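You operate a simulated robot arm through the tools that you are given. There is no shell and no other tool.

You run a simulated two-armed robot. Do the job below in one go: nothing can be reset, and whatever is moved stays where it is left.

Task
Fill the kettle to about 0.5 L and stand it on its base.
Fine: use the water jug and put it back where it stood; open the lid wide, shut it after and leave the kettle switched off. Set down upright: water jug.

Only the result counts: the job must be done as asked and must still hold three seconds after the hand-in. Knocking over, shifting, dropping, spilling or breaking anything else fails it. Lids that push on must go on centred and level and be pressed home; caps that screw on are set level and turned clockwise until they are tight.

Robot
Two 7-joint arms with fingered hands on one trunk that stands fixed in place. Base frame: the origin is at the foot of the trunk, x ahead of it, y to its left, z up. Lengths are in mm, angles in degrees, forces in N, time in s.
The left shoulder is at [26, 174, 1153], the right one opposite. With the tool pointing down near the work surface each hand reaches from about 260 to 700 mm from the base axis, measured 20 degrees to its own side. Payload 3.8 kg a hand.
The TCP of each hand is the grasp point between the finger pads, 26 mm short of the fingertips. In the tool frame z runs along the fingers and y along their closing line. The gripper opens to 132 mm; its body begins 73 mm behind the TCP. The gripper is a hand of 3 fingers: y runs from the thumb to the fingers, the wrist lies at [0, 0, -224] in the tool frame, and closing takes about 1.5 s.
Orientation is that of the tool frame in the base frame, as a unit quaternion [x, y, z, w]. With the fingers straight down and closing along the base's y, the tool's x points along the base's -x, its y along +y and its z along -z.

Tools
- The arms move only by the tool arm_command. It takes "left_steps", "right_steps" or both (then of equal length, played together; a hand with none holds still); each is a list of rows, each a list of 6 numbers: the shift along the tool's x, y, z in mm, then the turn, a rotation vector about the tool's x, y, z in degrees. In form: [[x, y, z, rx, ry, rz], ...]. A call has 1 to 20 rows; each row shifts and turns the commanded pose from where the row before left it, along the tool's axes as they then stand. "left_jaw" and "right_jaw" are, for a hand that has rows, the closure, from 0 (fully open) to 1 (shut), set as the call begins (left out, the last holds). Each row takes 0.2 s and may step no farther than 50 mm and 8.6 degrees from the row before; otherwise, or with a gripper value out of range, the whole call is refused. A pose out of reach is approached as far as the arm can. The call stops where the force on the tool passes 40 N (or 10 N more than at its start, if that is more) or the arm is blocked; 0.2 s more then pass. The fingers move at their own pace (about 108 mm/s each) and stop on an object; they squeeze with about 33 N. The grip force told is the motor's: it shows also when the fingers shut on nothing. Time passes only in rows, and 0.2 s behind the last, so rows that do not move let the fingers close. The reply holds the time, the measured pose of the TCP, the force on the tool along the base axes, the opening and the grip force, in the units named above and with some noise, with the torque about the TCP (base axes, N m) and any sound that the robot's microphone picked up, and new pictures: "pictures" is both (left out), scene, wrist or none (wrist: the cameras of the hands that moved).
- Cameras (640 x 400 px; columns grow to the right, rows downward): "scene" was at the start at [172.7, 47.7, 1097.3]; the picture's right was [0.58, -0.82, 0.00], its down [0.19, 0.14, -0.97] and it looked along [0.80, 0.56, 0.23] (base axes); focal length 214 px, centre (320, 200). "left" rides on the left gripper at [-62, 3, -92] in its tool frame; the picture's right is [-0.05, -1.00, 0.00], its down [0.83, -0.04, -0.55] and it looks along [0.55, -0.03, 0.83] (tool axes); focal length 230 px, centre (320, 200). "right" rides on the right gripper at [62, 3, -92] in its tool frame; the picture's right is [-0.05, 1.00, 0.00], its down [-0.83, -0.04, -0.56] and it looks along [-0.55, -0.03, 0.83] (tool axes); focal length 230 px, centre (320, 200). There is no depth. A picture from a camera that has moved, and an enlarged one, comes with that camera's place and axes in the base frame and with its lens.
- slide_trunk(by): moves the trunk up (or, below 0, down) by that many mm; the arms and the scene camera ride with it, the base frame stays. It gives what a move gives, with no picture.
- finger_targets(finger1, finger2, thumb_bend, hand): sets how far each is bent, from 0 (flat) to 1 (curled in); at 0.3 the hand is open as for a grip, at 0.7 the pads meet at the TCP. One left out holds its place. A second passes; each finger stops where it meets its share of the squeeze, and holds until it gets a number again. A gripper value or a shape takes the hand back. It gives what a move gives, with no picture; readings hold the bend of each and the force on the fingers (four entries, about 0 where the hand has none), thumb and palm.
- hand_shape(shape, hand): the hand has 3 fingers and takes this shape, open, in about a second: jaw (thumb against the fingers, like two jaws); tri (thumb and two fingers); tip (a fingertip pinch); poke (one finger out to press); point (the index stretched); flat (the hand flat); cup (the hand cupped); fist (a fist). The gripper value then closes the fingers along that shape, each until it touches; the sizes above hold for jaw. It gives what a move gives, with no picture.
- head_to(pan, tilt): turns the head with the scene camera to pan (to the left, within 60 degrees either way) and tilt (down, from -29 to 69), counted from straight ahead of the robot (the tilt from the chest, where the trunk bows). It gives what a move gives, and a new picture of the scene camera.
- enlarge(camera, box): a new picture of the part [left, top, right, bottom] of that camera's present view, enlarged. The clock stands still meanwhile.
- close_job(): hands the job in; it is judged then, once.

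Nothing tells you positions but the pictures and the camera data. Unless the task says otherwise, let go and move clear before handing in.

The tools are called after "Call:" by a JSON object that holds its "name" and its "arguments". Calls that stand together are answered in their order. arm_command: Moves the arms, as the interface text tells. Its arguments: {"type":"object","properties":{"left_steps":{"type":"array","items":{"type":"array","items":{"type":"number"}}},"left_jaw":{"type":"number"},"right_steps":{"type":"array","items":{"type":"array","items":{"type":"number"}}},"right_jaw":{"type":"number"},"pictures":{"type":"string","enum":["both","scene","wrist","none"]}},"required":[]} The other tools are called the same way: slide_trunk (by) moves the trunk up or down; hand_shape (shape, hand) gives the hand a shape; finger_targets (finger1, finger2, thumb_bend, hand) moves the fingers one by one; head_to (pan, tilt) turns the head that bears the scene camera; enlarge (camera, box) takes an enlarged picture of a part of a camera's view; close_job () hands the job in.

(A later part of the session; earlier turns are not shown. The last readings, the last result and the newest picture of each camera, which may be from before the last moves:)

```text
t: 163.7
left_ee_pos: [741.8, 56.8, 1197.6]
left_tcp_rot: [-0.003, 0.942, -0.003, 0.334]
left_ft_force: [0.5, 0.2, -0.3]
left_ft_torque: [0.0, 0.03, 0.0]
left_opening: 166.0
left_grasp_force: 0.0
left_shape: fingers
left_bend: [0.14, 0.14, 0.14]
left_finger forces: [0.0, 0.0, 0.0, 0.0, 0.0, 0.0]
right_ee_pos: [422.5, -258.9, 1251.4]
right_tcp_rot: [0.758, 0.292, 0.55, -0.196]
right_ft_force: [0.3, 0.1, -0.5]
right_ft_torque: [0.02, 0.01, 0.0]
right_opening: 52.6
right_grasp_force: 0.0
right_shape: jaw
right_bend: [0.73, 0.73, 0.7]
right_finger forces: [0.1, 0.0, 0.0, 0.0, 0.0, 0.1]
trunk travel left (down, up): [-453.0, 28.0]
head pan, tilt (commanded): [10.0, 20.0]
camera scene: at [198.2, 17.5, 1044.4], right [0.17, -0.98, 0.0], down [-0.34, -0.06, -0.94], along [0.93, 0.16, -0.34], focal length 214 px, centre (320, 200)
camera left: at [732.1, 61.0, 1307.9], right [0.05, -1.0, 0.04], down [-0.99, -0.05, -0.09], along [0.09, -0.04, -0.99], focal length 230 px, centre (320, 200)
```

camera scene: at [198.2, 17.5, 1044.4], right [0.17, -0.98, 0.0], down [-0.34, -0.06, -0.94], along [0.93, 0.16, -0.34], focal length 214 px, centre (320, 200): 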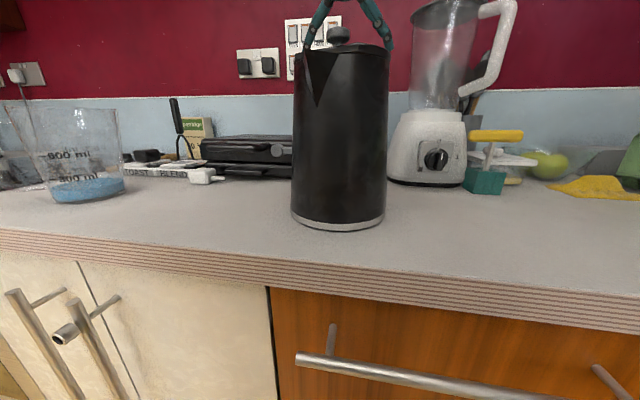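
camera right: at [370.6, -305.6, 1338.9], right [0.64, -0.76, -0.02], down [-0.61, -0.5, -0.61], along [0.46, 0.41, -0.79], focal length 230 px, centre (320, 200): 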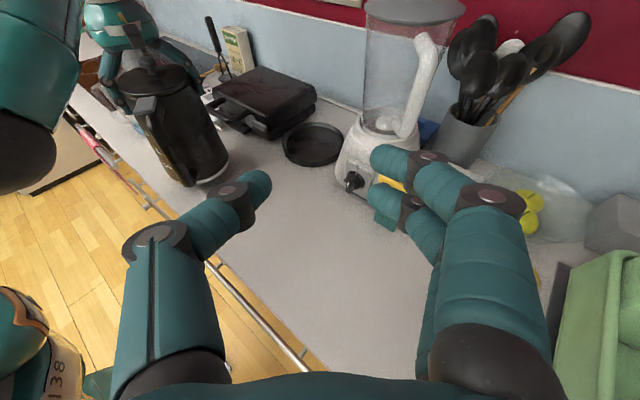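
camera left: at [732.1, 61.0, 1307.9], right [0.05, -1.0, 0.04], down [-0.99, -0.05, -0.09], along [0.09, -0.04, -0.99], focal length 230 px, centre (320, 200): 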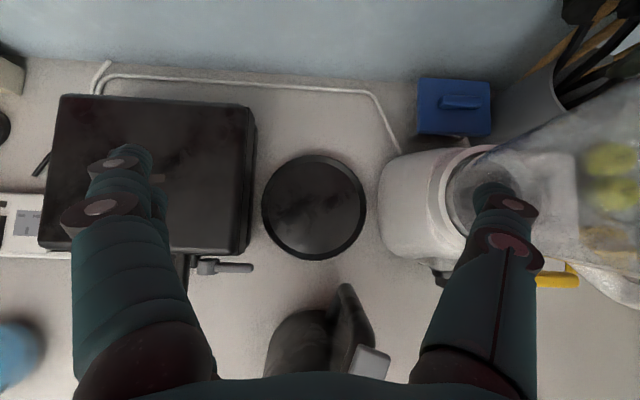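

The arm reaches over the base comfortably with this lean, and the base centre reads [755.5, 55]. Now I test how near to me this lean still works.

Call:
{"name": "arm_command", "arguments": {"left_steps": [[20.7, -1.2, -17.3, 0, 0, 0], [20.7, -1.2, -17.3, 0, 0, 0], [20.7, -1.2, -17.3, 0, 0, 0], [20.7, -1.2, -17.3, 0, 0, 0], [20.7, -1.2, -17.3, 0, 0, 0], [20.7, -1.2, -17.3, 0, 0, 0]], "pictures": "none"}}

```text
t: 165.1
left_ee_pos: [580.4, 45.5, 1200.7]
left_tcp_rot: [-0.003, 0.943, -0.004, 0.333]
left_ft_force: [-0.6, -0.2, 0.1]
left_ft_torque: [-0.03, 0.02, 0.02]
left_opening: 166.0
left_grasp_force: 0.1
left_shape: fingers
left_bend: [0.14, 0.14, 0.14]
left_finger forces: [0.0, 0.0, 0.1, 0.1, 0.0, 0.0]
right_ee_pos: [421.8, -260.1, 1251.4]
right_tcp_rot: [0.757, 0.291, 0.551, -0.196]
right_ft_force: [0.1, 0.3, 0.1]
right_ft_torque: [-0.01, 0.03, 0.04]
right_opening: 52.5
right_grasp_force: 0.2
right_shape: jaw
right_bend: [0.73, 0.73, 0.7]
right_finger forces: [0.0, 0.0, 0.0, 0.0, 0.1, 0.0]
trunk travel left (down, up): [-453.0, 28.0]
head pan, tilt (commanded): [10.0, 20.0]
```

Call:
{"name": "arm_command", "arguments": {"left_steps": [[15.3, 0, -12.9, 0, 0, 0], [15.3, 0, -12.9, 0, 0, 0], [15.3, 0, -12.9, 0, 0, 0], [10, 0, -8.4, 0, 0, 0]], "pictures": "both"}}

```text
t: 166.1
left_ee_pos: [580.4, 47.1, 1199.7]
left_tcp_rot: [-0.003, 0.943, -0.004, 0.334]
left_ft_force: [-0.6, -0.5, 0.5]
left_ft_torque: [0.03, -0.01, 0.0]
left_opening: 166.0
left_grasp_force: 0.0
left_shape: fingers
left_bend: [0.14, 0.14, 0.14]
left_finger forces: [0.0, 0.1, 0.1, 0.0, 0.1, 0.0]
left hand out of reach, approached as far as the arm can: row 1, 2, 3, 4
right_ee_pos: [421.1, -260.3, 1249.8]
right_tcp_rot: [0.758, 0.291, 0.55, -0.196]
right_ft_force: [-0.3, 0.1, 0.5]
right_ft_torque: [0.0, 0.01, 0.01]
right_opening: 52.4
right_grasp_force: 0.2
right_shape: jaw
right_bend: [0.73, 0.73, 0.7]
right_finger forces: [0.1, 0.0, 0.0, 0.1, 0.1, 0.0]
trunk travel left (down, up): [-453.0, 28.0]
head pan, tilt (commanded): [10.0, 20.0]
camera scene: at [197.7, 17.0, 1044.5], right [0.17, -0.98, 0.0], down [-0.34, -0.06, -0.94], along [0.93, 0.16, -0.34], focal length 214 px, centre (320, 200)
camera left: at [570.7, 50.9, 1310.9], right [0.04, -1.0, 0.04], down [-0.99, -0.05, -0.09], along [0.1, -0.04, -0.99], focal length 230 px, centre (320, 200)
```

scene: 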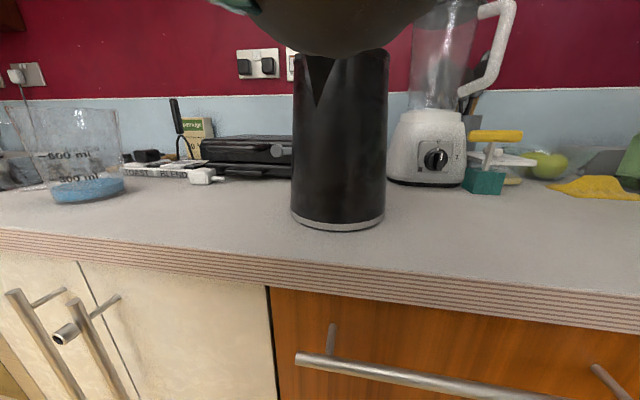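
left: 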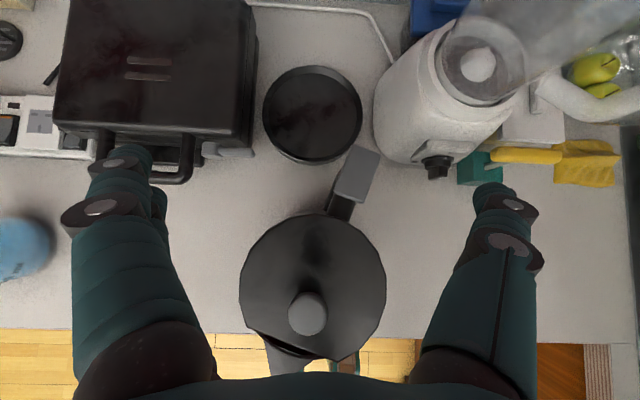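

The limit for this lean is x≈580, where the forearm nears the head. I will try leaning toward my left shoulder instead (30° yaw), which should allow it nearer.

Call:
{"name": "arm_command", "arguments": {"left_steps": [[0, 0, 0, 4.8, 0, 5.75], [0, 0, 0, 4.8, 0, 5.75], [0, 0, 0, 4.8, 0, 5.75], [0, 0, 0, 4.8, 0, 5.75]], "pictures": "none"}}

```text
t: 167.1
left_ee_pos: [590.8, 46.3, 1200.8]
left_tcp_rot: [0.24, 0.91, -0.093, 0.325]
left_ft_force: [-0.8, 0.7, 0.2]
left_ft_torque: [-0.01, -0.01, 0.01]
left_opening: 166.0
left_grasp_force: 0.0
left_shape: fingers
left_bend: [0.14, 0.14, 0.14]
left_finger forces: [0.0, 0.0, 0.0, 0.1, 0.1, 0.0]
left hand out of reach, approached as far as the arm can: row 2, 3
right_ee_pos: [421.7, -259.4, 1250.4]
right_tcp_rot: [0.758, 0.291, 0.55, -0.195]
right_ft_force: [-0.2, 1.0, -0.2]
right_ft_torque: [-0.03, -0.01, 0.01]
right_opening: 52.4
right_grasp_force: 0.1
right_shape: jaw
right_bend: [0.73, 0.73, 0.7]
right_finger forces: [0.0, 0.0, 0.0, 0.0, 0.0, 0.0]
trunk travel left (down, up): [-453.0, 28.0]
head pan, tilt (commanded): [10.0, 20.0]
```

Call:
{"name": "arm_command", "arguments": {"left_steps": [[14.5, -9.2, -12.2, 0, 0, 0], [14.5, -9.2, -12.2, 0, 0, 0], [14.5, -9.2, -12.2, 0, 0, 0], [14.5, -9.2, -12.2, 0, 0, 0]], "pictures": "scene"}}

```text
t: 168.1
left_ee_pos: [579.2, 70.3, 1227.5]
left_tcp_rot: [0.24, 0.91, -0.093, 0.325]
left_ft_force: [-0.1, 0.5, -0.3]
left_ft_torque: [0.0, -0.02, -0.01]
left_opening: 165.9
left_grasp_force: 0.0
left_shape: fingers
left_bend: [0.14, 0.14, 0.14]
left_finger forces: [0.0, 0.1, 0.0, 0.0, 0.0, 0.1]
left hand out of reach, approached as far as the arm can: row 1, 2, 3, 4
right_ee_pos: [421.8, -260.1, 1250.7]
right_tcp_rot: [0.757, 0.291, 0.551, -0.196]
right_ft_force: [0.0, 0.1, 0.2]
right_ft_torque: [-0.01, -0.03, -0.01]
right_opening: 52.5
right_grasp_force: 0.0
right_shape: jaw
right_bend: [0.73, 0.73, 0.7]
right_finger forces: [0.0, 0.0, 0.0, 0.0, 0.0, 0.0]
trunk travel left (down, up): [-453.0, 28.0]
head pan, tilt (commanded): [10.0, 20.0]
camera scene: at [197.4, 17.0, 1044.6], right [0.17, -0.98, 0.0], down [-0.34, -0.06, -0.94], along [0.93, 0.16, -0.34], focal length 214 px, centre (320, 200)
```

scene: 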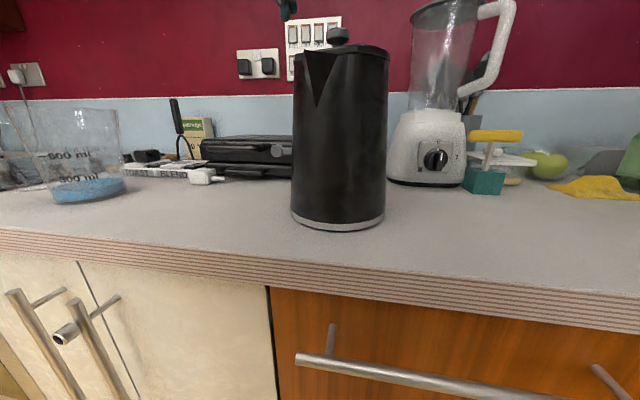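

That arm posture cannot get nearer. The right arm, however, worked freely at these distances, so it will do the top grip instead. I will retract the left arm to the left first.

Call:
{"name": "arm_command", "arguments": {"left_steps": [[0, 0, -15, 0, 0, 0], [18.6, 16.75, -22.1, 0, 0, 0], [18.6, 16.75, -22.1, 0, 0, 0], [18.6, 16.75, -22.1, 0, 0, 0], [18.6, 16.75, -22.1, 0, 0, 0], [18.6, 16.75, -22.1, 0, 0, 0], [18.6, 16.75, -22.1, 0, 0, 0], [18.6, 16.75, -22.1, 0, 0, 0], [18.6, 16.75, -22.1, 0, 0, 0]], "left_jaw": 0, "pictures": "both"}}

```text
t: 170.1
left_ee_pos: [441.7, 305.1, 1279.2]
left_tcp_rot: [0.24, 0.91, -0.093, 0.325]
left_ft_force: [-0.2, -0.5, -0.2]
left_ft_torque: [-0.02, -0.02, 0.02]
left_opening: 131.8
left_grasp_force: 0.1
left_shape: jaw
left_bend: [0.3, 0.3, 0.3]
left_finger forces: [0.0, 0.0, 0.1, 0.1, 0.0, 0.0]
right_ee_pos: [421.5, -259.3, 1251.1]
right_tcp_rot: [0.757, 0.291, 0.551, -0.195]
right_ft_force: [-0.2, -0.1, -0.8]
right_ft_torque: [0.0, -0.01, -0.01]
right_opening: 52.2
right_grasp_force: 0.1
right_shape: jaw
right_bend: [0.73, 0.73, 0.7]
right_finger forces: [0.0, 0.1, 0.0, 0.0, 0.0, 0.1]
trunk travel left (down, up): [-453.0, 28.0]
head pan, tilt (commanded): [10.0, 20.0]
camera scene: at [197.4, 17.5, 1044.6], right [0.17, -0.98, 0.0], down [-0.34, -0.06, -0.94], along [0.93, 0.16, -0.34], focal length 214 px, centre (320, 200)
camera left: at [434.9, 315.2, 1388.8], right [-0.46, -0.89, 0.05], down [-0.89, 0.45, -0.1], along [0.07, -0.09, -0.99], focal length 230 px, centre (320, 200)
```

scene: 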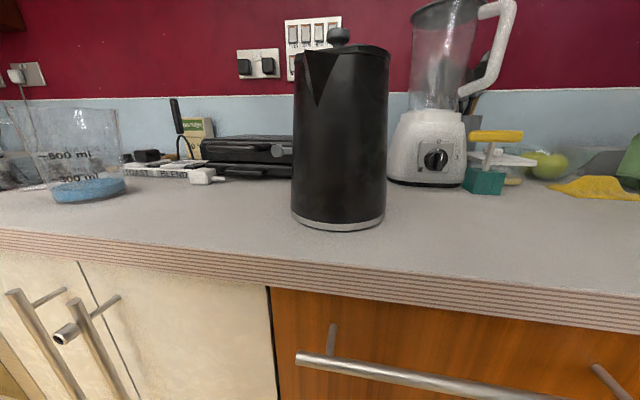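
left: 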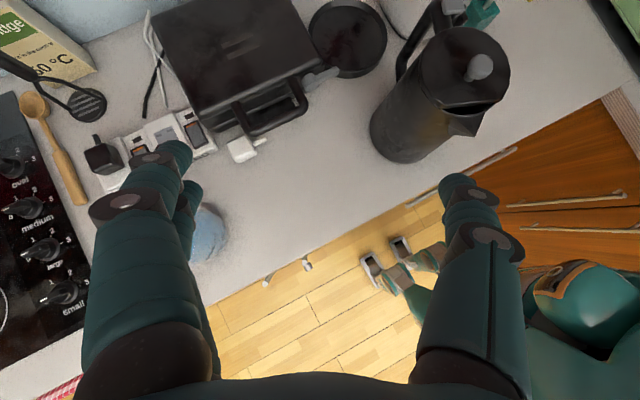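

The left camera now overlooks kettle and base. I will orient the right hand (pointing forward, 50° down) and test its reach over the base, high up and empty.

Call:
{"name": "arm_command", "arguments": {"right_steps": [[0, 0, 0, -7.9, -0.2, 2.66], [0, 0, 0, -7.9, -0.2, 2.66], [0, 0, 0, -7.9, -0.2, 2.66], [0, 0, 0, 0, -7.85, 0], [0, 0, 0, 0, -7.85, 0], [0, 0, 0, 0, -7.85, 0], [0, 0, 0, 0, -7.85, 0]], "pictures": "none"}}

```text
t: 171.7
left_ee_pos: [442.2, 304.8, 1279.2]
left_tcp_rot: [0.239, 0.91, -0.094, 0.324]
left_ft_force: [-0.3, -0.8, 0.3]
left_ft_torque: [-0.01, 0.01, 0.05]
left_opening: 131.8
left_grasp_force: 0.0
left_shape: jaw
left_bend: [0.3, 0.3, 0.3]
left_finger forces: [0.0, 0.1, 0.0, 0.0, 0.1, 0.0]
right_ee_pos: [420.0, -259.7, 1251.4]
right_tcp_rot: [0.93, 0.134, 0.34, -0.036]
right_ft_force: [-0.1, -0.4, -0.4]
right_ft_torque: [0.01, 0.02, 0.0]
right_opening: 52.6
right_grasp_force: 0.1
right_shape: jaw
right_bend: [0.73, 0.73, 0.7]
right_finger forces: [0.0, 0.0, 0.1, 0.0, 0.0, 0.0]
trunk travel left (down, up): [-453.0, 28.0]
head pan, tilt (commanded): [10.0, 20.0]
```

Call:
{"name": "arm_command", "arguments": {"right_steps": [[0, 0, 0, 0, 0, 2.1], [23.9, -22.6, 17.9, 0, 0, 0], [23.9, -22.6, 17.9, 0, 0, 0], [23.9, -22.6, 17.9, 0, 0, 0], [23.9, -22.6, 17.9, 0, 0, 0], [23.9, -22.6, 17.9, 0, 0, 0], [23.9, -22.6, 17.9, 0, 0, 0], [23.9, -22.6, 17.9, 0, 0, 0], [23.9, -22.6, 17.9, 0, 0, 0]], "pictures": "none"}}

Call:
{"name": "arm_command", "arguments": {"right_steps": [[17.8, -6.3, 27.7, 0, 0, 0], [17.8, -6.3, 27.7, 0, 0, 0], [17.8, -6.3, 27.7, 0, 0, 0], [17.8, -6.3, 27.7, 0, 0, 0], [17.8, -6.3, 27.7, 0, 0, 0]], "pictures": "both"}}

```text
t: 173.7
left_ee_pos: [441.8, 304.7, 1277.9]
left_tcp_rot: [0.239, 0.91, -0.094, 0.326]
left_ft_force: [0.0, 0.3, -0.1]
left_ft_torque: [-0.02, -0.03, -0.04]
left_opening: 132.0
left_grasp_force: 0.0
left_shape: jaw
left_bend: [0.3, 0.3, 0.3]
left_finger forces: [0.0, 0.0, 0.0, 0.0, 0.0, 0.1]
right_ee_pos: [607.6, -24.6, 1265.3]
right_tcp_rot: [0.932, 0.118, 0.34, -0.042]
right_ft_force: [0.9, 0.4, 0.0]
right_ft_torque: [0.03, 0.01, -0.02]
right_opening: 52.5
right_grasp_force: 0.1
right_shape: jaw
right_bend: [0.73, 0.73, 0.7]
right_finger forces: [0.0, 0.0, 0.1, 0.0, 0.0, 0.1]
trunk travel left (down, up): [-453.0, 28.0]
head pan, tilt (commanded): [10.0, 20.0]
```

```text
t: 174.9
left_ee_pos: [441.5, 304.0, 1279.0]
left_tcp_rot: [0.239, 0.911, -0.092, 0.324]
left_ft_force: [0.3, -0.4, 1.0]
left_ft_torque: [0.02, 0.03, 0.04]
left_opening: 132.1
left_grasp_force: 0.1
left_shape: jaw
left_bend: [0.3, 0.3, 0.3]
left_finger forces: [0.1, 0.1, 0.1, 0.0, 0.0, 0.1]
right_ee_pos: [729.7, 34.1, 1211.3]
right_tcp_rot: [0.931, 0.119, 0.342, -0.043]
right_ft_force: [0.6, -0.5, 0.5]
right_ft_torque: [0.01, 0.01, -0.01]
right_opening: 52.3
right_grasp_force: 0.0
right_shape: jaw
right_bend: [0.73, 0.73, 0.7]
right_finger forces: [0.0, 0.0, 0.1, 0.0, 0.0, 0.0]
right hand out of reach, approached as far as the arm can: row 5
trunk travel left (down, up): [-453.0, 28.0]
head pan, tilt (commanded): [10.0, 20.0]
camera scene: at [197.6, 16.7, 1044.6], right [0.17, -0.98, 0.0], down [-0.34, -0.06, -0.94], along [0.93, 0.16, -0.34], focal length 214 px, centre (320, 200)
camera right: at [718.9, 28.1, 1322.1], right [0.21, -0.98, -0.03], down [-0.97, -0.21, -0.11], along [0.1, 0.06, -0.99], focal length 230 px, centre (320, 200)
```

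scene: 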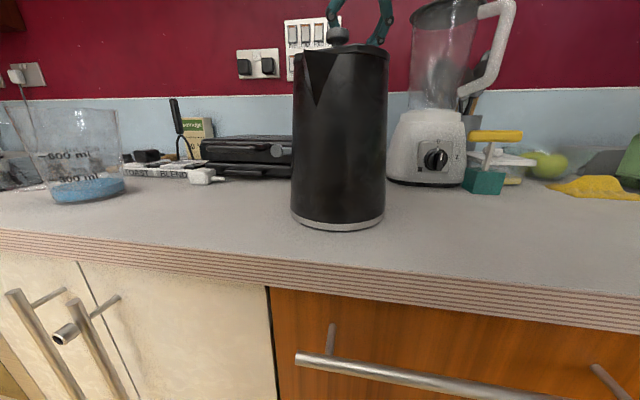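
right: 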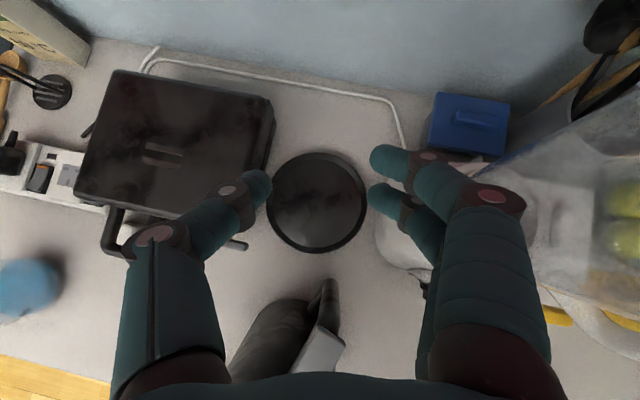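

The right arm reaches over the base when kept low (and will reach better at a 45° lean). Now I bring it back over the kettle and open its fingers wide.

Call:
{"name": "arm_command", "arguments": {"right_steps": [[-10, -5, -10, 0, 0, 0], [-28, -10, -20, 0, 0, 0], [-28, -10, -20.5, 0, 0, 0], [-28, -10, -20.5, 0, 0, 0], [-28, -10, -20.5, 0, 0, 0], [-28, -10, -20.5, 0, 0, 0], [-21.6, -9, -19.3, 0, 0, 0], [0, 0, 0, 0, 5, 0]], "pictures": "none"}}

Call:
{"name": "finger_targets", "arguments": {"hand": "right", "finger1": 0.14, "finger2": 0.14, "thumb_bend": 0.14}}

Call:
{"name": "enlarge", "arguments": {"camera": "right", "box": [0, 0, 640, 400]}}

Call:
{"name": "enlarge", "arguments": {"camera": "left", "box": [300, 0, 640, 200]}}

```text
t: 176.7
left_ee_pos: [442.3, 304.2, 1277.6]
left_tcp_rot: [0.239, 0.911, -0.093, 0.323]
left_ft_force: [-0.2, -0.4, 0.1]
left_ft_torque: [0.02, 0.0, 0.0]
left_opening: 132.3
left_grasp_force: 0.2
left_shape: jaw
left_bend: [0.3, 0.3, 0.3]
left_finger forces: [0.1, 0.1, 0.0, 0.0, 0.1, 0.0]
right_ee_pos: [505.9, 42.4, 1200.1]
right_tcp_rot: [0.916, 0.117, 0.381, -0.048]
right_ft_force: [0.6, 0.7, -0.4]
right_ft_torque: [0.0, 0.04, 0.0]
right_opening: 52.2
right_grasp_force: 0.1
right_shape: jaw
right_bend: [0.73, 0.73, 0.7]
right_finger forces: [0.0, 0.1, 0.1, 0.0, 0.0, 0.0]
trunk travel left (down, up): [-453.0, 28.0]
head pan, tilt (commanded): [10.0, 20.0]
```

```text
t: 177.7
left_ee_pos: [442.3, 304.7, 1278.8]
left_tcp_rot: [0.238, 0.91, -0.093, 0.325]
left_ft_force: [0.1, -0.5, 0.2]
left_ft_torque: [0.01, -0.01, 0.0]
left_opening: 131.8
left_grasp_force: 0.0
left_shape: jaw
left_bend: [0.3, 0.3, 0.3]
left_finger forces: [0.0, 0.0, 0.1, 0.1, 0.0, 0.0]
right_ee_pos: [504.8, 42.6, 1201.0]
right_tcp_rot: [0.916, 0.116, 0.38, -0.048]
right_ft_force: [-0.2, 0.2, -0.5]
right_ft_torque: [-0.01, 0.02, 0.02]
right_opening: 166.1
right_grasp_force: 0.1
right_shape: fingers
right_bend: [0.14, 0.14, 0.14]
right_finger forces: [0.1, 0.1, 0.0, 0.0, 0.1, 0.0]
trunk travel left (down, up): [-453.0, 28.0]
head pan, tilt (commanded): [10.0, 20.0]
```

```text
1.00 times, centred on (320, 200) of right (not enlarged: the box is as wide or as high as the picture)
camera zoom: at [485.5, 33.8, 1310.1], right [0.21, -0.98, -0.04], down [-0.96, -0.2, -0.2], along [0.18, 0.08, -0.98], focal length 230 px, centre (320, 200)
```

zoom: 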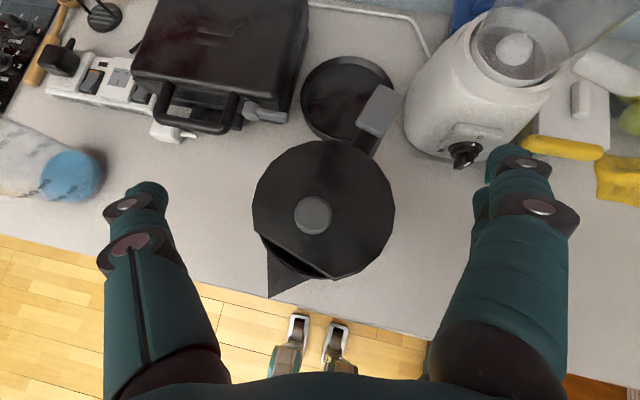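

```text
1.88 times, centred on (470, 100) of left
camera zoom: at [435.5, 314.3, 1388.9], right [-0.46, -0.89, 0.05], down [-0.89, 0.45, -0.1], along [0.07, -0.09, -0.99], focal length 433 px, centre (38, 388)
```

zoom: 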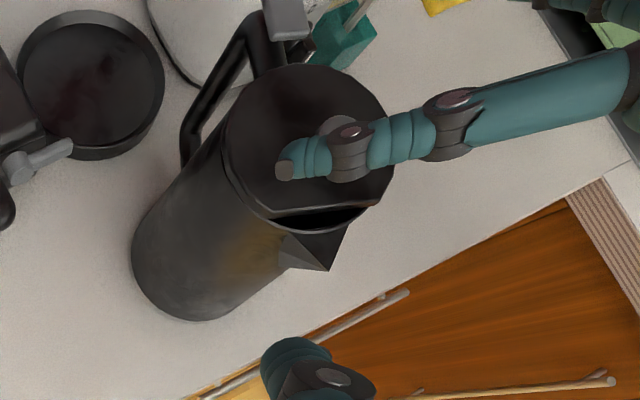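

The kettle's top is centred at about [516, 45]. The right hand straddles it with room on both sides; descending in two stages.

Call:
{"name": "arm_command", "arguments": {"right_steps": [[-12.9, 0.1, 12.3, 0, 0, 0], [-12.9, 0.1, 12.3, 0, 0, 0], [-12.9, 0.1, 12.3, 0, 0, 0], [-12.9, 0.1, 12.3, 0, 0, 0]], "pictures": "both"}}

Call:
{"name": "enlarge", "arguments": {"camera": "left", "box": [300, 0, 640, 200]}}

```text
t: 178.7
left_ee_pos: [442.3, 304.0, 1279.8]
left_tcp_rot: [0.238, 0.91, -0.093, 0.326]
left_ft_force: [-0.1, -0.3, -0.9]
left_ft_torque: [-0.02, 0.01, -0.01]
left_opening: 131.8
left_grasp_force: 0.1
left_shape: jaw
left_bend: [0.3, 0.3, 0.3]
left_finger forces: [0.0, 0.1, 0.1, 0.1, 0.1, 0.0]
right_ee_pos: [503.7, 41.0, 1129.4]
right_tcp_rot: [0.916, 0.116, 0.381, -0.048]
right_ft_force: [-0.1, -0.3, 0.2]
right_ft_torque: [0.0, -0.01, 0.01]
right_opening: 165.8
right_grasp_force: 0.0
right_shape: fingers
right_bend: [0.14, 0.14, 0.14]
right_finger forces: [0.0, 0.0, 0.0, 0.0, 0.0, 0.1]
trunk travel left (down, up): [-453.0, 28.0]
head pan, tilt (commanded): [10.0, 20.0]
camera scene: at [197.8, 16.9, 1044.5], right [0.17, -0.98, 0.0], down [-0.34, -0.06, -0.94], along [0.93, 0.16, -0.34], focal length 214 px, centre (320, 200)
camera right: at [484.4, 32.8, 1238.5], right [0.21, -0.98, -0.04], down [-0.96, -0.2, -0.2], along [0.18, 0.08, -0.98], focal length 230 px, centre (320, 200)
```

scene: 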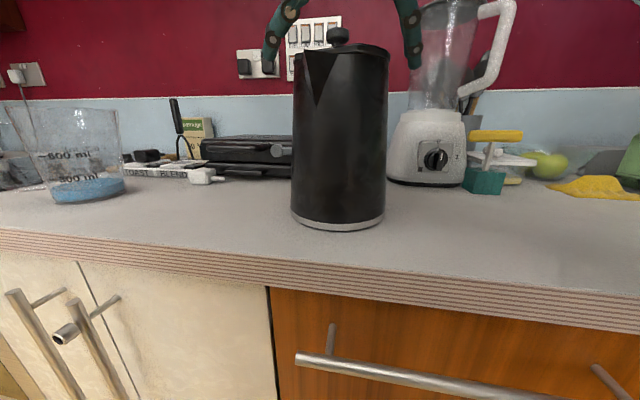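
right: 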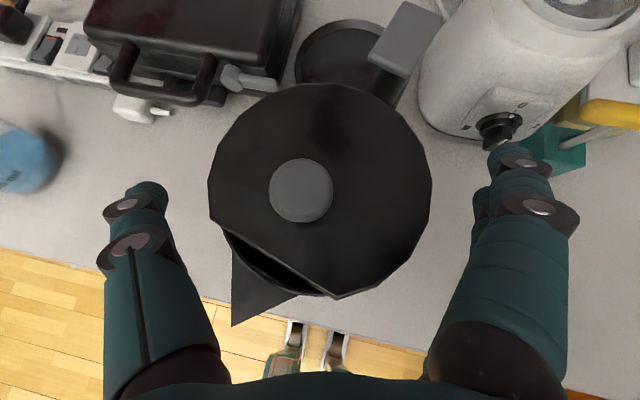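

```text
1.88 times, centred on (470, 100) of left
camera zoom: at [435.7, 314.3, 1388.8], right [-0.46, -0.89, 0.05], down [-0.89, 0.45, -0.1], along [0.07, -0.09, -0.99], focal length 433 px, centre (38, 388)
```

zoom: 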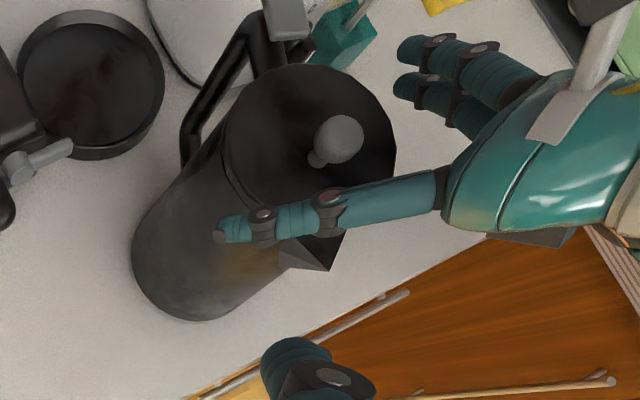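

Centred. Descending the last 35 mm.

Call:
{"name": "arm_command", "arguments": {"right_steps": [[-8.5, -0.2, 8.1, 0, 0, 0], [-8.5, -0.2, 8.1, 0, 0, 0], [-8.5, -0.2, 8.1, 0, 0, 0]], "pictures": "both"}}

Call:
{"name": "enlarge", "arguments": {"camera": "left", "box": [300, 0, 640, 200]}}

Call:
{"name": "enlarge", "arguments": {"camera": "scene", "box": [250, 0, 450, 130]}}

```text
t: 179.5
left_ee_pos: [441.6, 303.5, 1279.3]
left_tcp_rot: [0.239, 0.91, -0.093, 0.325]
left_ft_force: [0.4, 0.7, -1.1]
left_ft_torque: [0.01, 0.03, 0.01]
left_opening: 131.9
left_grasp_force: 0.2
left_shape: jaw
left_bend: [0.3, 0.3, 0.3]
left_finger forces: [0.0, 0.0, 0.0, 0.0, 0.1, 0.0]
right_ee_pos: [503.5, 42.0, 1094.7]
right_tcp_rot: [0.916, 0.116, 0.381, -0.048]
right_ft_force: [-0.9, 0.0, -1.0]
right_ft_torque: [0.01, 0.0, -0.01]
right_opening: 165.9
right_grasp_force: 0.0
right_shape: fingers
right_bend: [0.14, 0.14, 0.14]
right_finger forces: [0.0, 0.0, 0.0, 0.0, 0.0, 0.0]
trunk travel left (down, up): [-453.0, 28.0]
head pan, tilt (commanded): [10.0, 20.0]
camera scene: at [197.7, 16.9, 1044.5], right [0.17, -0.98, 0.0], down [-0.34, -0.06, -0.94], along [0.93, 0.16, -0.34], focal length 214 px, centre (320, 200)
camera right: at [483.4, 33.3, 1203.6], right [0.21, -0.98, -0.04], down [-0.96, -0.2, -0.2], along [0.19, 0.08, -0.98], focal length 230 px, centre (320, 200)
```

scene: 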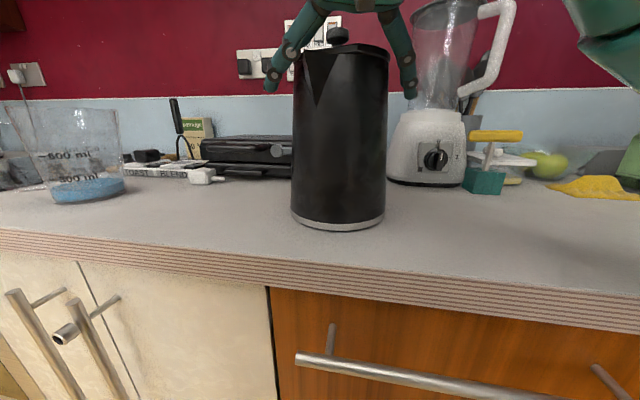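
right: 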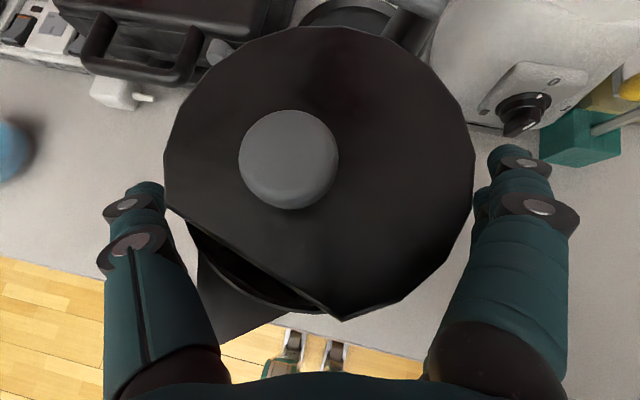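

```text
1.88 times, centred on (470, 100) of left
camera zoom: at [435.6, 314.2, 1388.9], right [-0.46, -0.89, 0.05], down [-0.89, 0.45, -0.1], along [0.07, -0.09, -0.99], focal length 433 px, centre (38, 388)
```

zoom: 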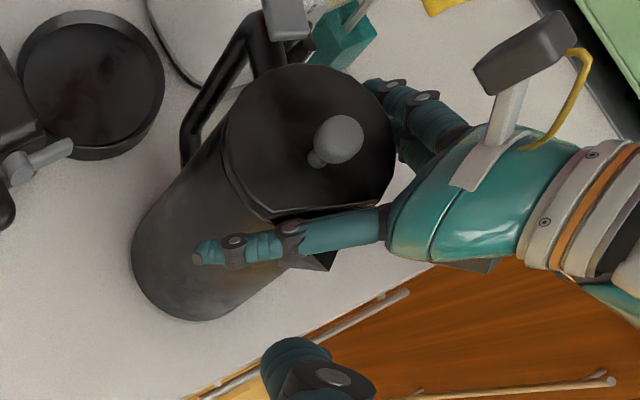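

```text
3.08 times, centred on (350, 65) of scene
camera zoom: at [197.7, 16.9, 1044.5], right [0.17, -0.98, 0.0], down [-0.34, -0.06, -0.94], along [0.93, 0.16, -0.34], focal length 660 px, centre (228, 615)
```

zoom: 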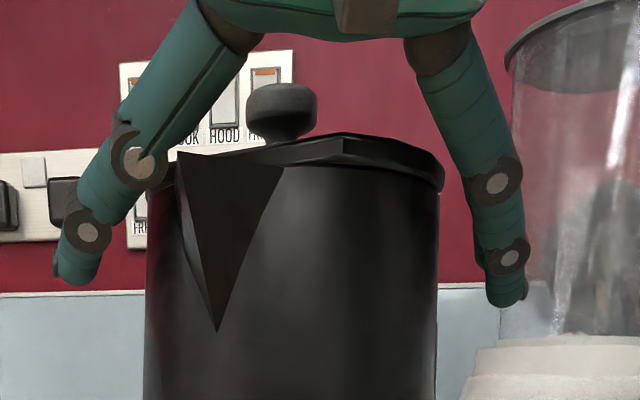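

All clear. Closing the right hand on the kettle top.

Call:
{"name": "arm_command", "arguments": {"right_steps": [[0, 0, 0, 0, 0, 0], [0, 0, 0, 0, 0, 0], [0, 0, 0, 0, 0, 0], [0, 0, 0, 0, 0, 0], [0, 0, 0, 0, 0, 0], [0, 0, 0, 0, 0, 0], [0, 0, 0, 0, 0, 0]], "right_jaw": 0.4, "pictures": "both"}}

Call:
{"name": "enlarge", "arguments": {"camera": "scene", "box": [250, 0, 450, 130]}}

```text
t: 181.1
left_ee_pos: [442.1, 304.3, 1278.7]
left_tcp_rot: [0.239, 0.91, -0.092, 0.326]
left_ft_force: [-0.2, -0.1, 0.0]
left_ft_torque: [-0.01, -0.03, -0.06]
left_opening: 132.0
left_grasp_force: 0.1
left_shape: jaw
left_bend: [0.3, 0.3, 0.3]
left_finger forces: [0.1, 0.0, 0.0, 0.0, 0.0, 0.0]
right_ee_pos: [503.9, 41.4, 1095.0]
right_tcp_rot: [0.916, 0.116, 0.38, -0.048]
right_ft_force: [-0.2, 0.5, -0.1]
right_ft_torque: [0.02, -0.03, -0.27]
right_opening: 113.5
right_grasp_force: 33.1
right_shape: jaw
right_bend: [0.55, 0.57, 0.47]
right_finger forces: [17.7, 14.5, 0.0, 0.0, 33.2, 0.1]
trunk travel left (down, up): [-453.0, 28.0]
head pan, tilt (commanded): [10.0, 20.0]
camera scene: at [197.6, 17.0, 1044.5], right [0.17, -0.98, 0.0], down [-0.34, -0.06, -0.94], along [0.93, 0.16, -0.34], focal length 214 px, centre (320, 200)
camera right: at [483.4, 33.4, 1203.6], right [0.21, -0.98, -0.04], down [-0.96, -0.2, -0.2], along [0.18, 0.08, -0.98], focal length 230 px, centre (320, 200)
```

scene: 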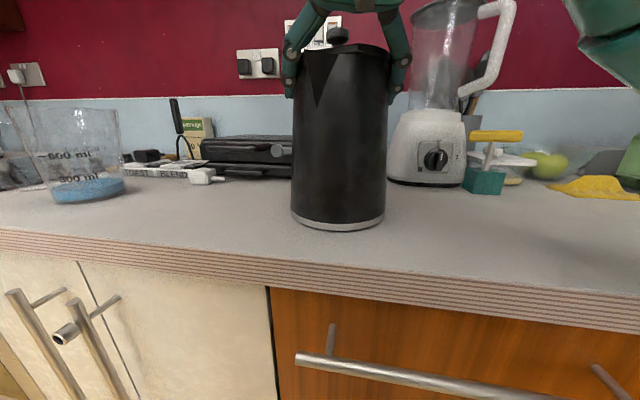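
right: 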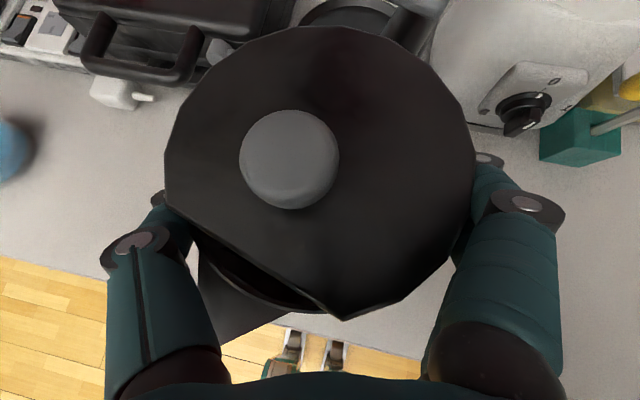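

```text
3.08 times, centred on (350, 65) of scene
camera zoom: at [197.6, 17.0, 1044.5], right [0.17, -0.98, 0.0], down [-0.34, -0.06, -0.94], along [0.93, 0.16, -0.34], focal length 660 px, centre (228, 615)
```

zoom: 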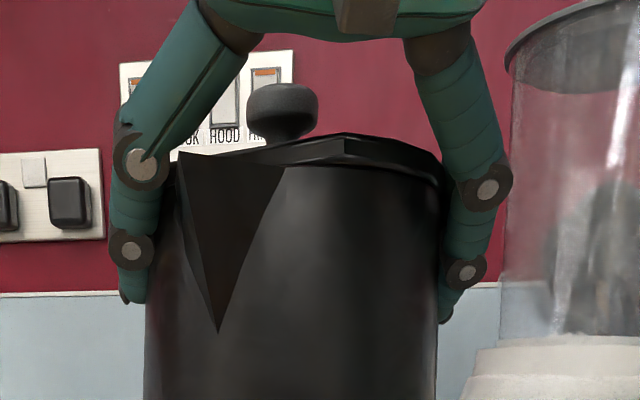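

Gripped at 33 N. Test lift of 6 mm.

Call:
{"name": "arm_command", "arguments": {"right_steps": [[1.4, 0, -1.4, 0, 0, 0], [1.4, 0, -1.4, 0, 0, 0], [1.4, 0, -1.4, 0, 0, 0], [0, 0, 0, 0, 0, 0], [0, 0, 0, 0, 0, 0]], "pictures": "both"}}

Call:
{"name": "enlarge", "arguments": {"camera": "scene", "box": [250, 0, 450, 240]}}

```text
t: 182.3
left_ee_pos: [442.0, 304.4, 1277.9]
left_tcp_rot: [0.239, 0.911, -0.094, 0.324]
left_ft_force: [-0.1, 0.2, 0.2]
left_ft_torque: [0.01, 0.01, -0.02]
left_opening: 132.0
left_grasp_force: 0.1
left_shape: jaw
left_bend: [0.3, 0.3, 0.3]
left_finger forces: [0.0, 0.0, 0.0, 0.0, 0.0, 0.0]
right_ee_pos: [504.7, 42.0, 1099.9]
right_tcp_rot: [0.917, 0.115, 0.38, -0.048]
right_ft_force: [0.4, 0.3, -10.8]
right_ft_torque: [0.0, 0.31, 0.03]
right_opening: 113.7
right_grasp_force: 33.1
right_shape: jaw
right_bend: [0.55, 0.57, 0.47]
right_finger forces: [17.2, 15.0, 0.0, 0.0, 32.8, 0.1]
trunk travel left (down, up): [-453.0, 28.0]
head pan, tilt (commanded): [10.0, 20.0]
camera scene: at [198.3, 17.0, 1044.3], right [0.17, -0.98, 0.0], down [-0.34, -0.06, -0.94], along [0.93, 0.16, -0.34], focal length 214 px, centre (320, 200)
camera right: at [484.2, 33.1, 1208.7], right [0.21, -0.98, -0.04], down [-0.96, -0.2, -0.19], along [0.18, 0.08, -0.98], focal length 230 px, centre (320, 200)
```

scene: 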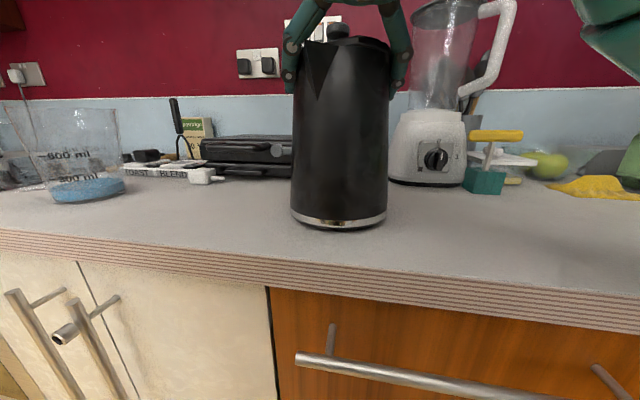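
right: 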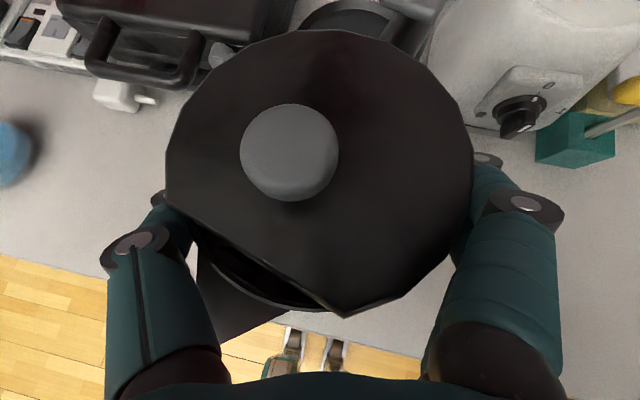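

```text
1.67 times, centred on (350, 120) of scene
camera zoom: at [198.3, 17.0, 1044.3], right [0.17, -0.98, 0.0], down [-0.34, -0.06, -0.94], along [0.93, 0.16, -0.34], focal length 358 px, centre (270, 333)
```

zoom: 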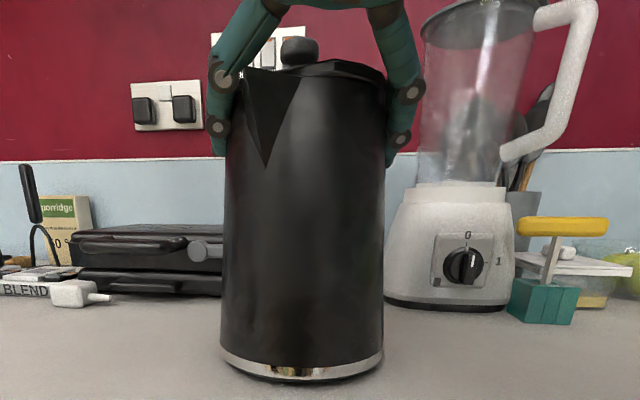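

Lifted: the whole weight hangs in the right hand, tilted about 2° because the handle is heavy. I will correct that pitch and raise it to 40 mm clearance.

Call:
{"name": "arm_command", "arguments": {"right_steps": [[3.5, 0, -3.5, 0, 1.2, 0], [3.6, 0, -3.4, 0, 1.2, 0], [5.2, 0, -4.9, 0, 0, 0], [5.2, 0, -4.9, 0, 0, 0], [5.2, 0, -4.9, 0, 0, 0], [2.4, 0, -2.2, 0, 0, 0], [0, 0, 0, 0, 0, 0]], "pictures": "both"}}

Call:
{"name": "enlarge", "arguments": {"camera": "scene", "box": [250, 0, 450, 240]}}

Call:
{"name": "enlarge", "arguments": {"camera": "left", "box": [300, 0, 640, 200]}}

```text
t: 183.9
left_ee_pos: [442.2, 304.6, 1278.7]
left_tcp_rot: [0.239, 0.911, -0.094, 0.324]
left_ft_force: [-0.4, -0.4, -0.2]
left_ft_torque: [0.01, 0.0, -0.02]
left_opening: 132.2
left_grasp_force: 0.1
left_shape: jaw
left_bend: [0.3, 0.3, 0.3]
left_finger forces: [0.0, 0.0, 0.0, 0.1, 0.1, 0.0]
right_ee_pos: [503.7, 41.7, 1133.7]
right_tcp_rot: [0.908, 0.115, 0.399, -0.05]
right_ft_force: [-0.3, 0.5, -10.7]
right_ft_torque: [0.0, 0.38, 0.02]
right_opening: 113.7
right_grasp_force: 32.8
right_shape: jaw
right_bend: [0.55, 0.57, 0.47]
right_finger forces: [17.0, 15.1, 0.0, 0.0, 32.7, 0.0]
trunk travel left (down, up): [-453.0, 28.0]
head pan, tilt (commanded): [10.0, 20.0]
camera scene: at [198.3, 17.0, 1044.3], right [0.17, -0.98, 0.0], down [-0.34, -0.06, -0.94], along [0.93, 0.16, -0.34], focal length 214 px, centre (320, 200)
camera right: at [479.6, 31.8, 1242.2], right [0.21, -0.98, -0.04], down [-0.95, -0.2, -0.24], along [0.22, 0.09, -0.97], focal length 230 px, centre (320, 200)
```

scene: 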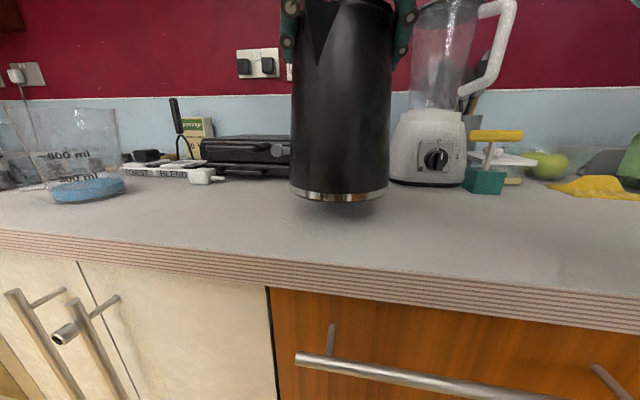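
right: 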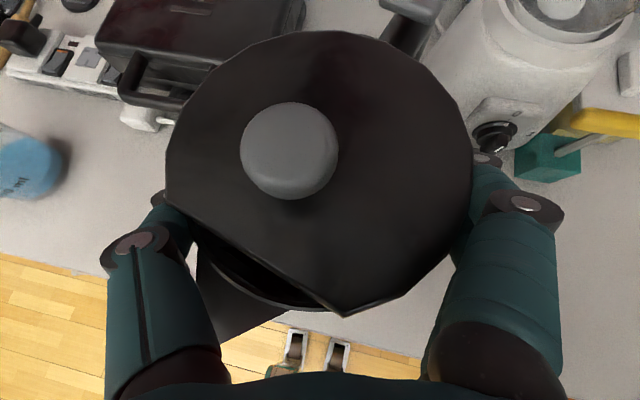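

```text
1.67 times, centred on (350, 120) of scene
camera zoom: at [198.3, 17.0, 1044.3], right [0.17, -0.98, 0.0], down [-0.34, -0.06, -0.94], along [0.93, 0.16, -0.34], focal length 358 px, centre (270, 333)
```

zoom: 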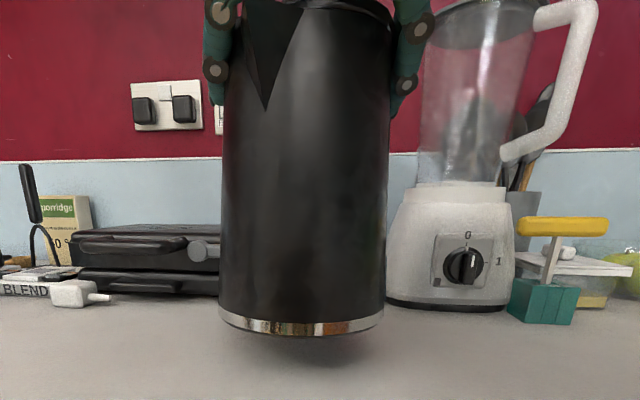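

```text
1.88 times, centred on (470, 100) of left
camera zoom: at [436.5, 314.4, 1388.5], right [-0.46, -0.89, 0.05], down [-0.89, 0.45, -0.1], along [0.07, -0.09, -0.99], focal length 433 px, centre (38, 388)
```

zoom: 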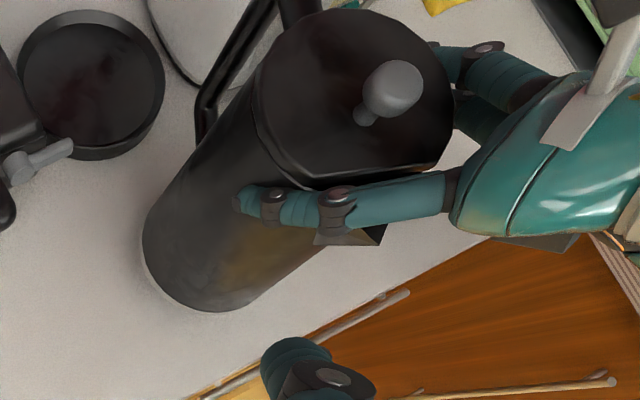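

Level to within half a degree. I will carry it forward toward the base, keeping clear of the appliance lever and the blender.

Call:
{"name": "arm_command", "arguments": {"right_steps": [[7, 2.7, 7.6, 0, 0, 0], [12.4, 4.7, 13.5, 0, 0, 0], [12.4, 4.7, 13.5, 0, 0, 0], [12.4, 4.7, 13.5, 0, 0, 0], [12.4, 4.7, 13.5, 0, 0, 0], [12.4, 4.7, 13.5, 0, 0, 0], [12.4, 4.7, 13.5, 0, 0, 0], [12.4, 4.7, 13.5, 0, 0, 0], [12.4, 4.7, 13.5, 0, 0, 0], [6, 2.3, 6.5, 0, 0, 0], [0, 0, 0, 0, 0, 0]], "pictures": "both"}}

Call:
{"name": "enlarge", "arguments": {"camera": "scene", "box": [260, 40, 440, 220]}}

Call:
{"name": "enlarge", "arguments": {"camera": "left", "box": [280, 0, 600, 200]}}

```text
t: 186.3
left_ee_pos: [443.7, 303.9, 1277.9]
left_tcp_rot: [0.238, 0.911, -0.093, 0.324]
left_ft_force: [0.7, -0.4, 0.5]
left_ft_torque: [-0.01, -0.01, 0.03]
left_opening: 132.1
left_grasp_force: 0.0
left_shape: jaw
left_bend: [0.3, 0.3, 0.3]
left_finger forces: [0.0, 0.0, 0.0, 0.0, 0.0, 0.0]
right_ee_pos: [675.6, 41.3, 1133.7]
right_tcp_rot: [0.908, 0.115, 0.399, -0.051]
right_ft_force: [0.1, 0.7, -11.5]
right_ft_torque: [0.07, 0.31, -0.02]
right_opening: 113.7
right_grasp_force: 32.6
right_shape: jaw
right_bend: [0.55, 0.57, 0.47]
right_finger forces: [17.1, 14.7, 0.0, 0.0, 32.8, 0.1]
trunk travel left (down, up): [-453.0, 28.0]
head pan, tilt (commanded): [10.0, 20.0]
camera scene: at [198.5, 17.0, 1044.3], right [0.17, -0.98, 0.0], down [-0.34, -0.06, -0.94], along [0.93, 0.16, -0.34], focal length 214 px, centre (320, 200)
camera right: at [651.0, 32.0, 1242.3], right [0.21, -0.98, -0.04], down [-0.95, -0.2, -0.24], along [0.22, 0.09, -0.97], focal length 230 px, centre (320, 200)
```

scene: 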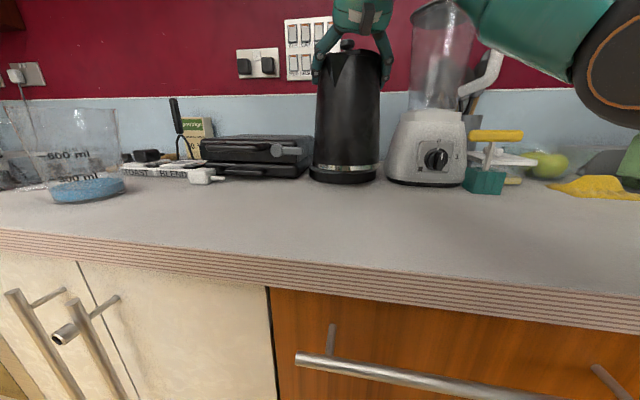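
right: 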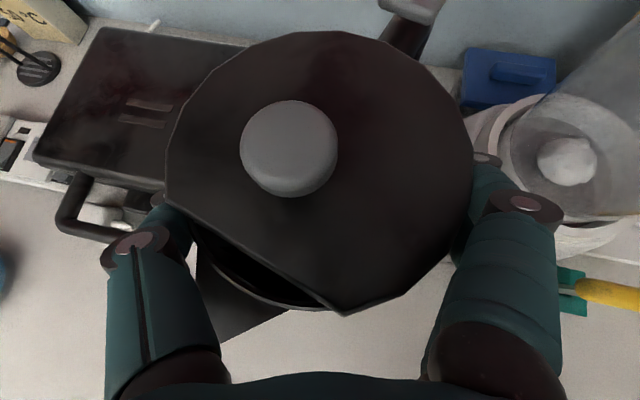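

```text
2.22 times, centred on (350, 130) of scene
camera zoom: at [198.5, 17.0, 1044.3], right [0.17, -0.98, 0.0], down [-0.34, -0.06, -0.94], along [0.93, 0.16, -0.34], focal length 477 px, centre (253, 356)
```

zoom: 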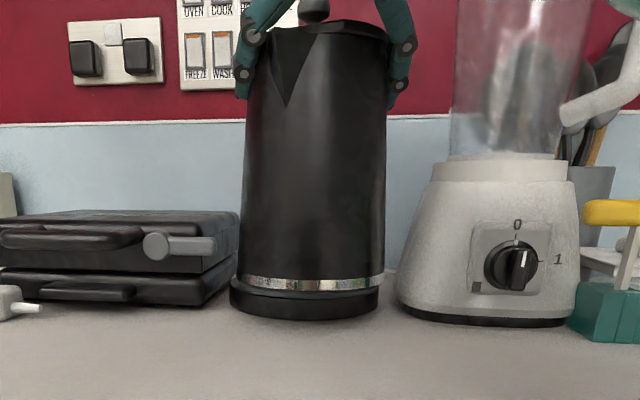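

```text
2.00 times, centred on (440, 100) of left
camera zoom: at [436.7, 314.4, 1388.4], right [-0.46, -0.89, 0.05], down [-0.89, 0.45, -0.1], along [0.07, -0.09, -0.99], focal length 460 px, centre (80, 400)
```

zoom: 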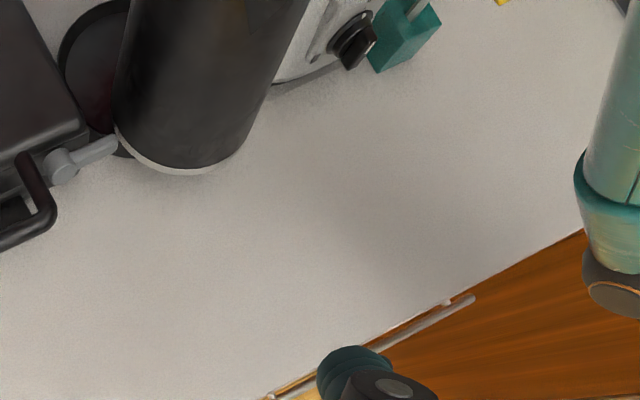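

The kettle hovers just short of the base. Estimates agree it must go about 62 mm farther and 13 mm left. Moving there at height.

Call:
{"name": "arm_command", "arguments": {"right_steps": [[10.3, 0.7, 11.3, 0, 0, 0], [10.4, 0.7, 11.3, 0, 0, 0], [10.4, 0.7, 11.3, 0, 0, 0], [10.3, 0.7, 11.2, 0, 0, 0], [0, 0, 0, 0, 0, 0]], "pictures": "both"}}

Call:
{"name": "enlarge", "arguments": {"camera": "scene", "box": [270, 100, 430, 220]}}

Call:
{"name": "enlarge", "arguments": {"camera": "left", "box": [280, 0, 440, 120]}}

```text
t: 187.5
left_ee_pos: [443.8, 303.9, 1277.9]
left_tcp_rot: [0.238, 0.911, -0.094, 0.324]
left_ft_force: [-0.5, -0.8, -0.6]
left_ft_torque: [0.0, 0.01, 0.03]
left_opening: 131.9
left_grasp_force: 0.1
left_shape: jaw
left_bend: [0.3, 0.3, 0.3]
left_finger forces: [0.0, 0.0, 0.0, 0.0, 0.0, 0.0]
right_ee_pos: [735.4, 53.9, 1135.1]
right_tcp_rot: [0.909, 0.115, 0.398, -0.05]
right_ft_force: [-0.8, 0.6, -11.6]
right_ft_torque: [0.04, 0.36, 0.01]
right_opening: 113.9
right_grasp_force: 32.9
right_shape: jaw
right_bend: [0.55, 0.57, 0.47]
right_finger forces: [17.0, 14.8, 0.0, 0.0, 32.8, 0.0]
trunk travel left (down, up): [-453.0, 28.0]
head pan, tilt (commanded): [10.0, 20.0]
camera scene: at [198.5, 16.9, 1044.3], right [0.17, -0.98, 0.0], down [-0.34, -0.06, -0.94], along [0.93, 0.16, -0.34], focal length 214 px, centre (320, 200)
camera right: at [711.1, 44.7, 1242.0], right [0.21, -0.98, -0.04], down [-0.95, -0.2, -0.23], along [0.22, 0.09, -0.97], focal length 230 px, centre (320, 200)
```

scene: 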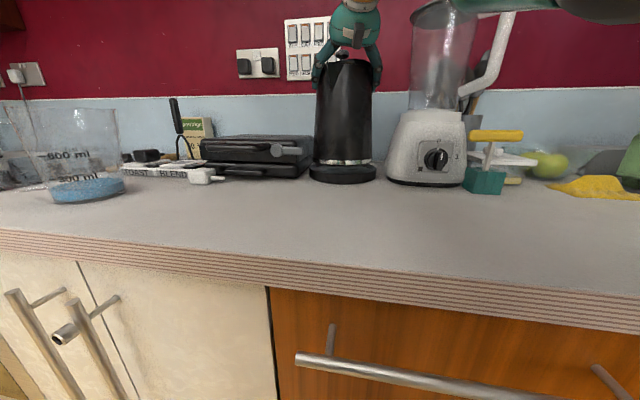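
right: 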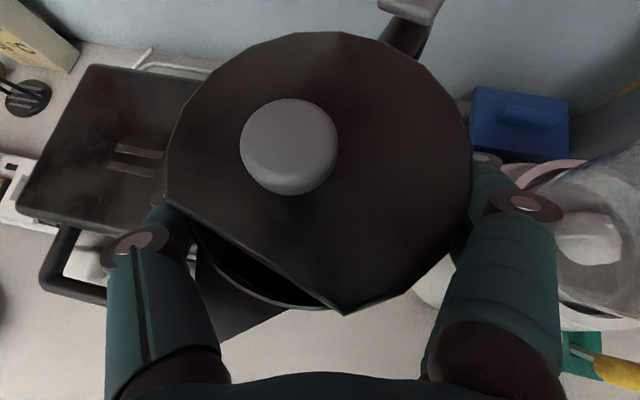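

```text
3.33 times, centred on (350, 160) of scene
camera zoom: at [198.5, 16.9, 1044.3], right [0.17, -0.98, 0.0], down [-0.34, -0.06, -0.94], along [0.93, 0.16, -0.34], focal length 715 px, centre (220, 333)
```

zoom: 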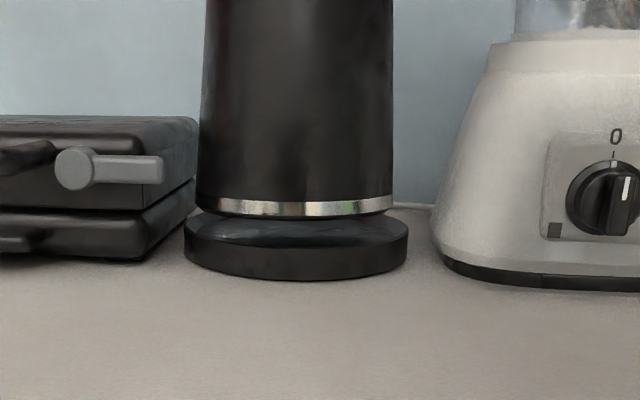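

```text
3.33 times, centred on (360, 60) of left
camera zoom: at [436.7, 314.2, 1388.4], right [-0.46, -0.89, 0.05], down [-0.89, 0.45, -0.1], along [0.07, -0.09, -0.99], focal length 767 px, centre (187, 667)
```

zoom: 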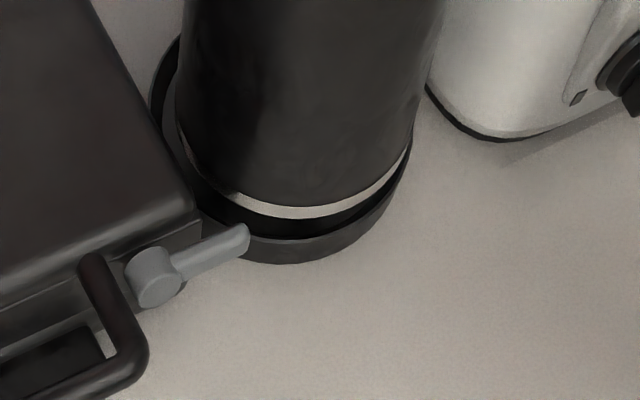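

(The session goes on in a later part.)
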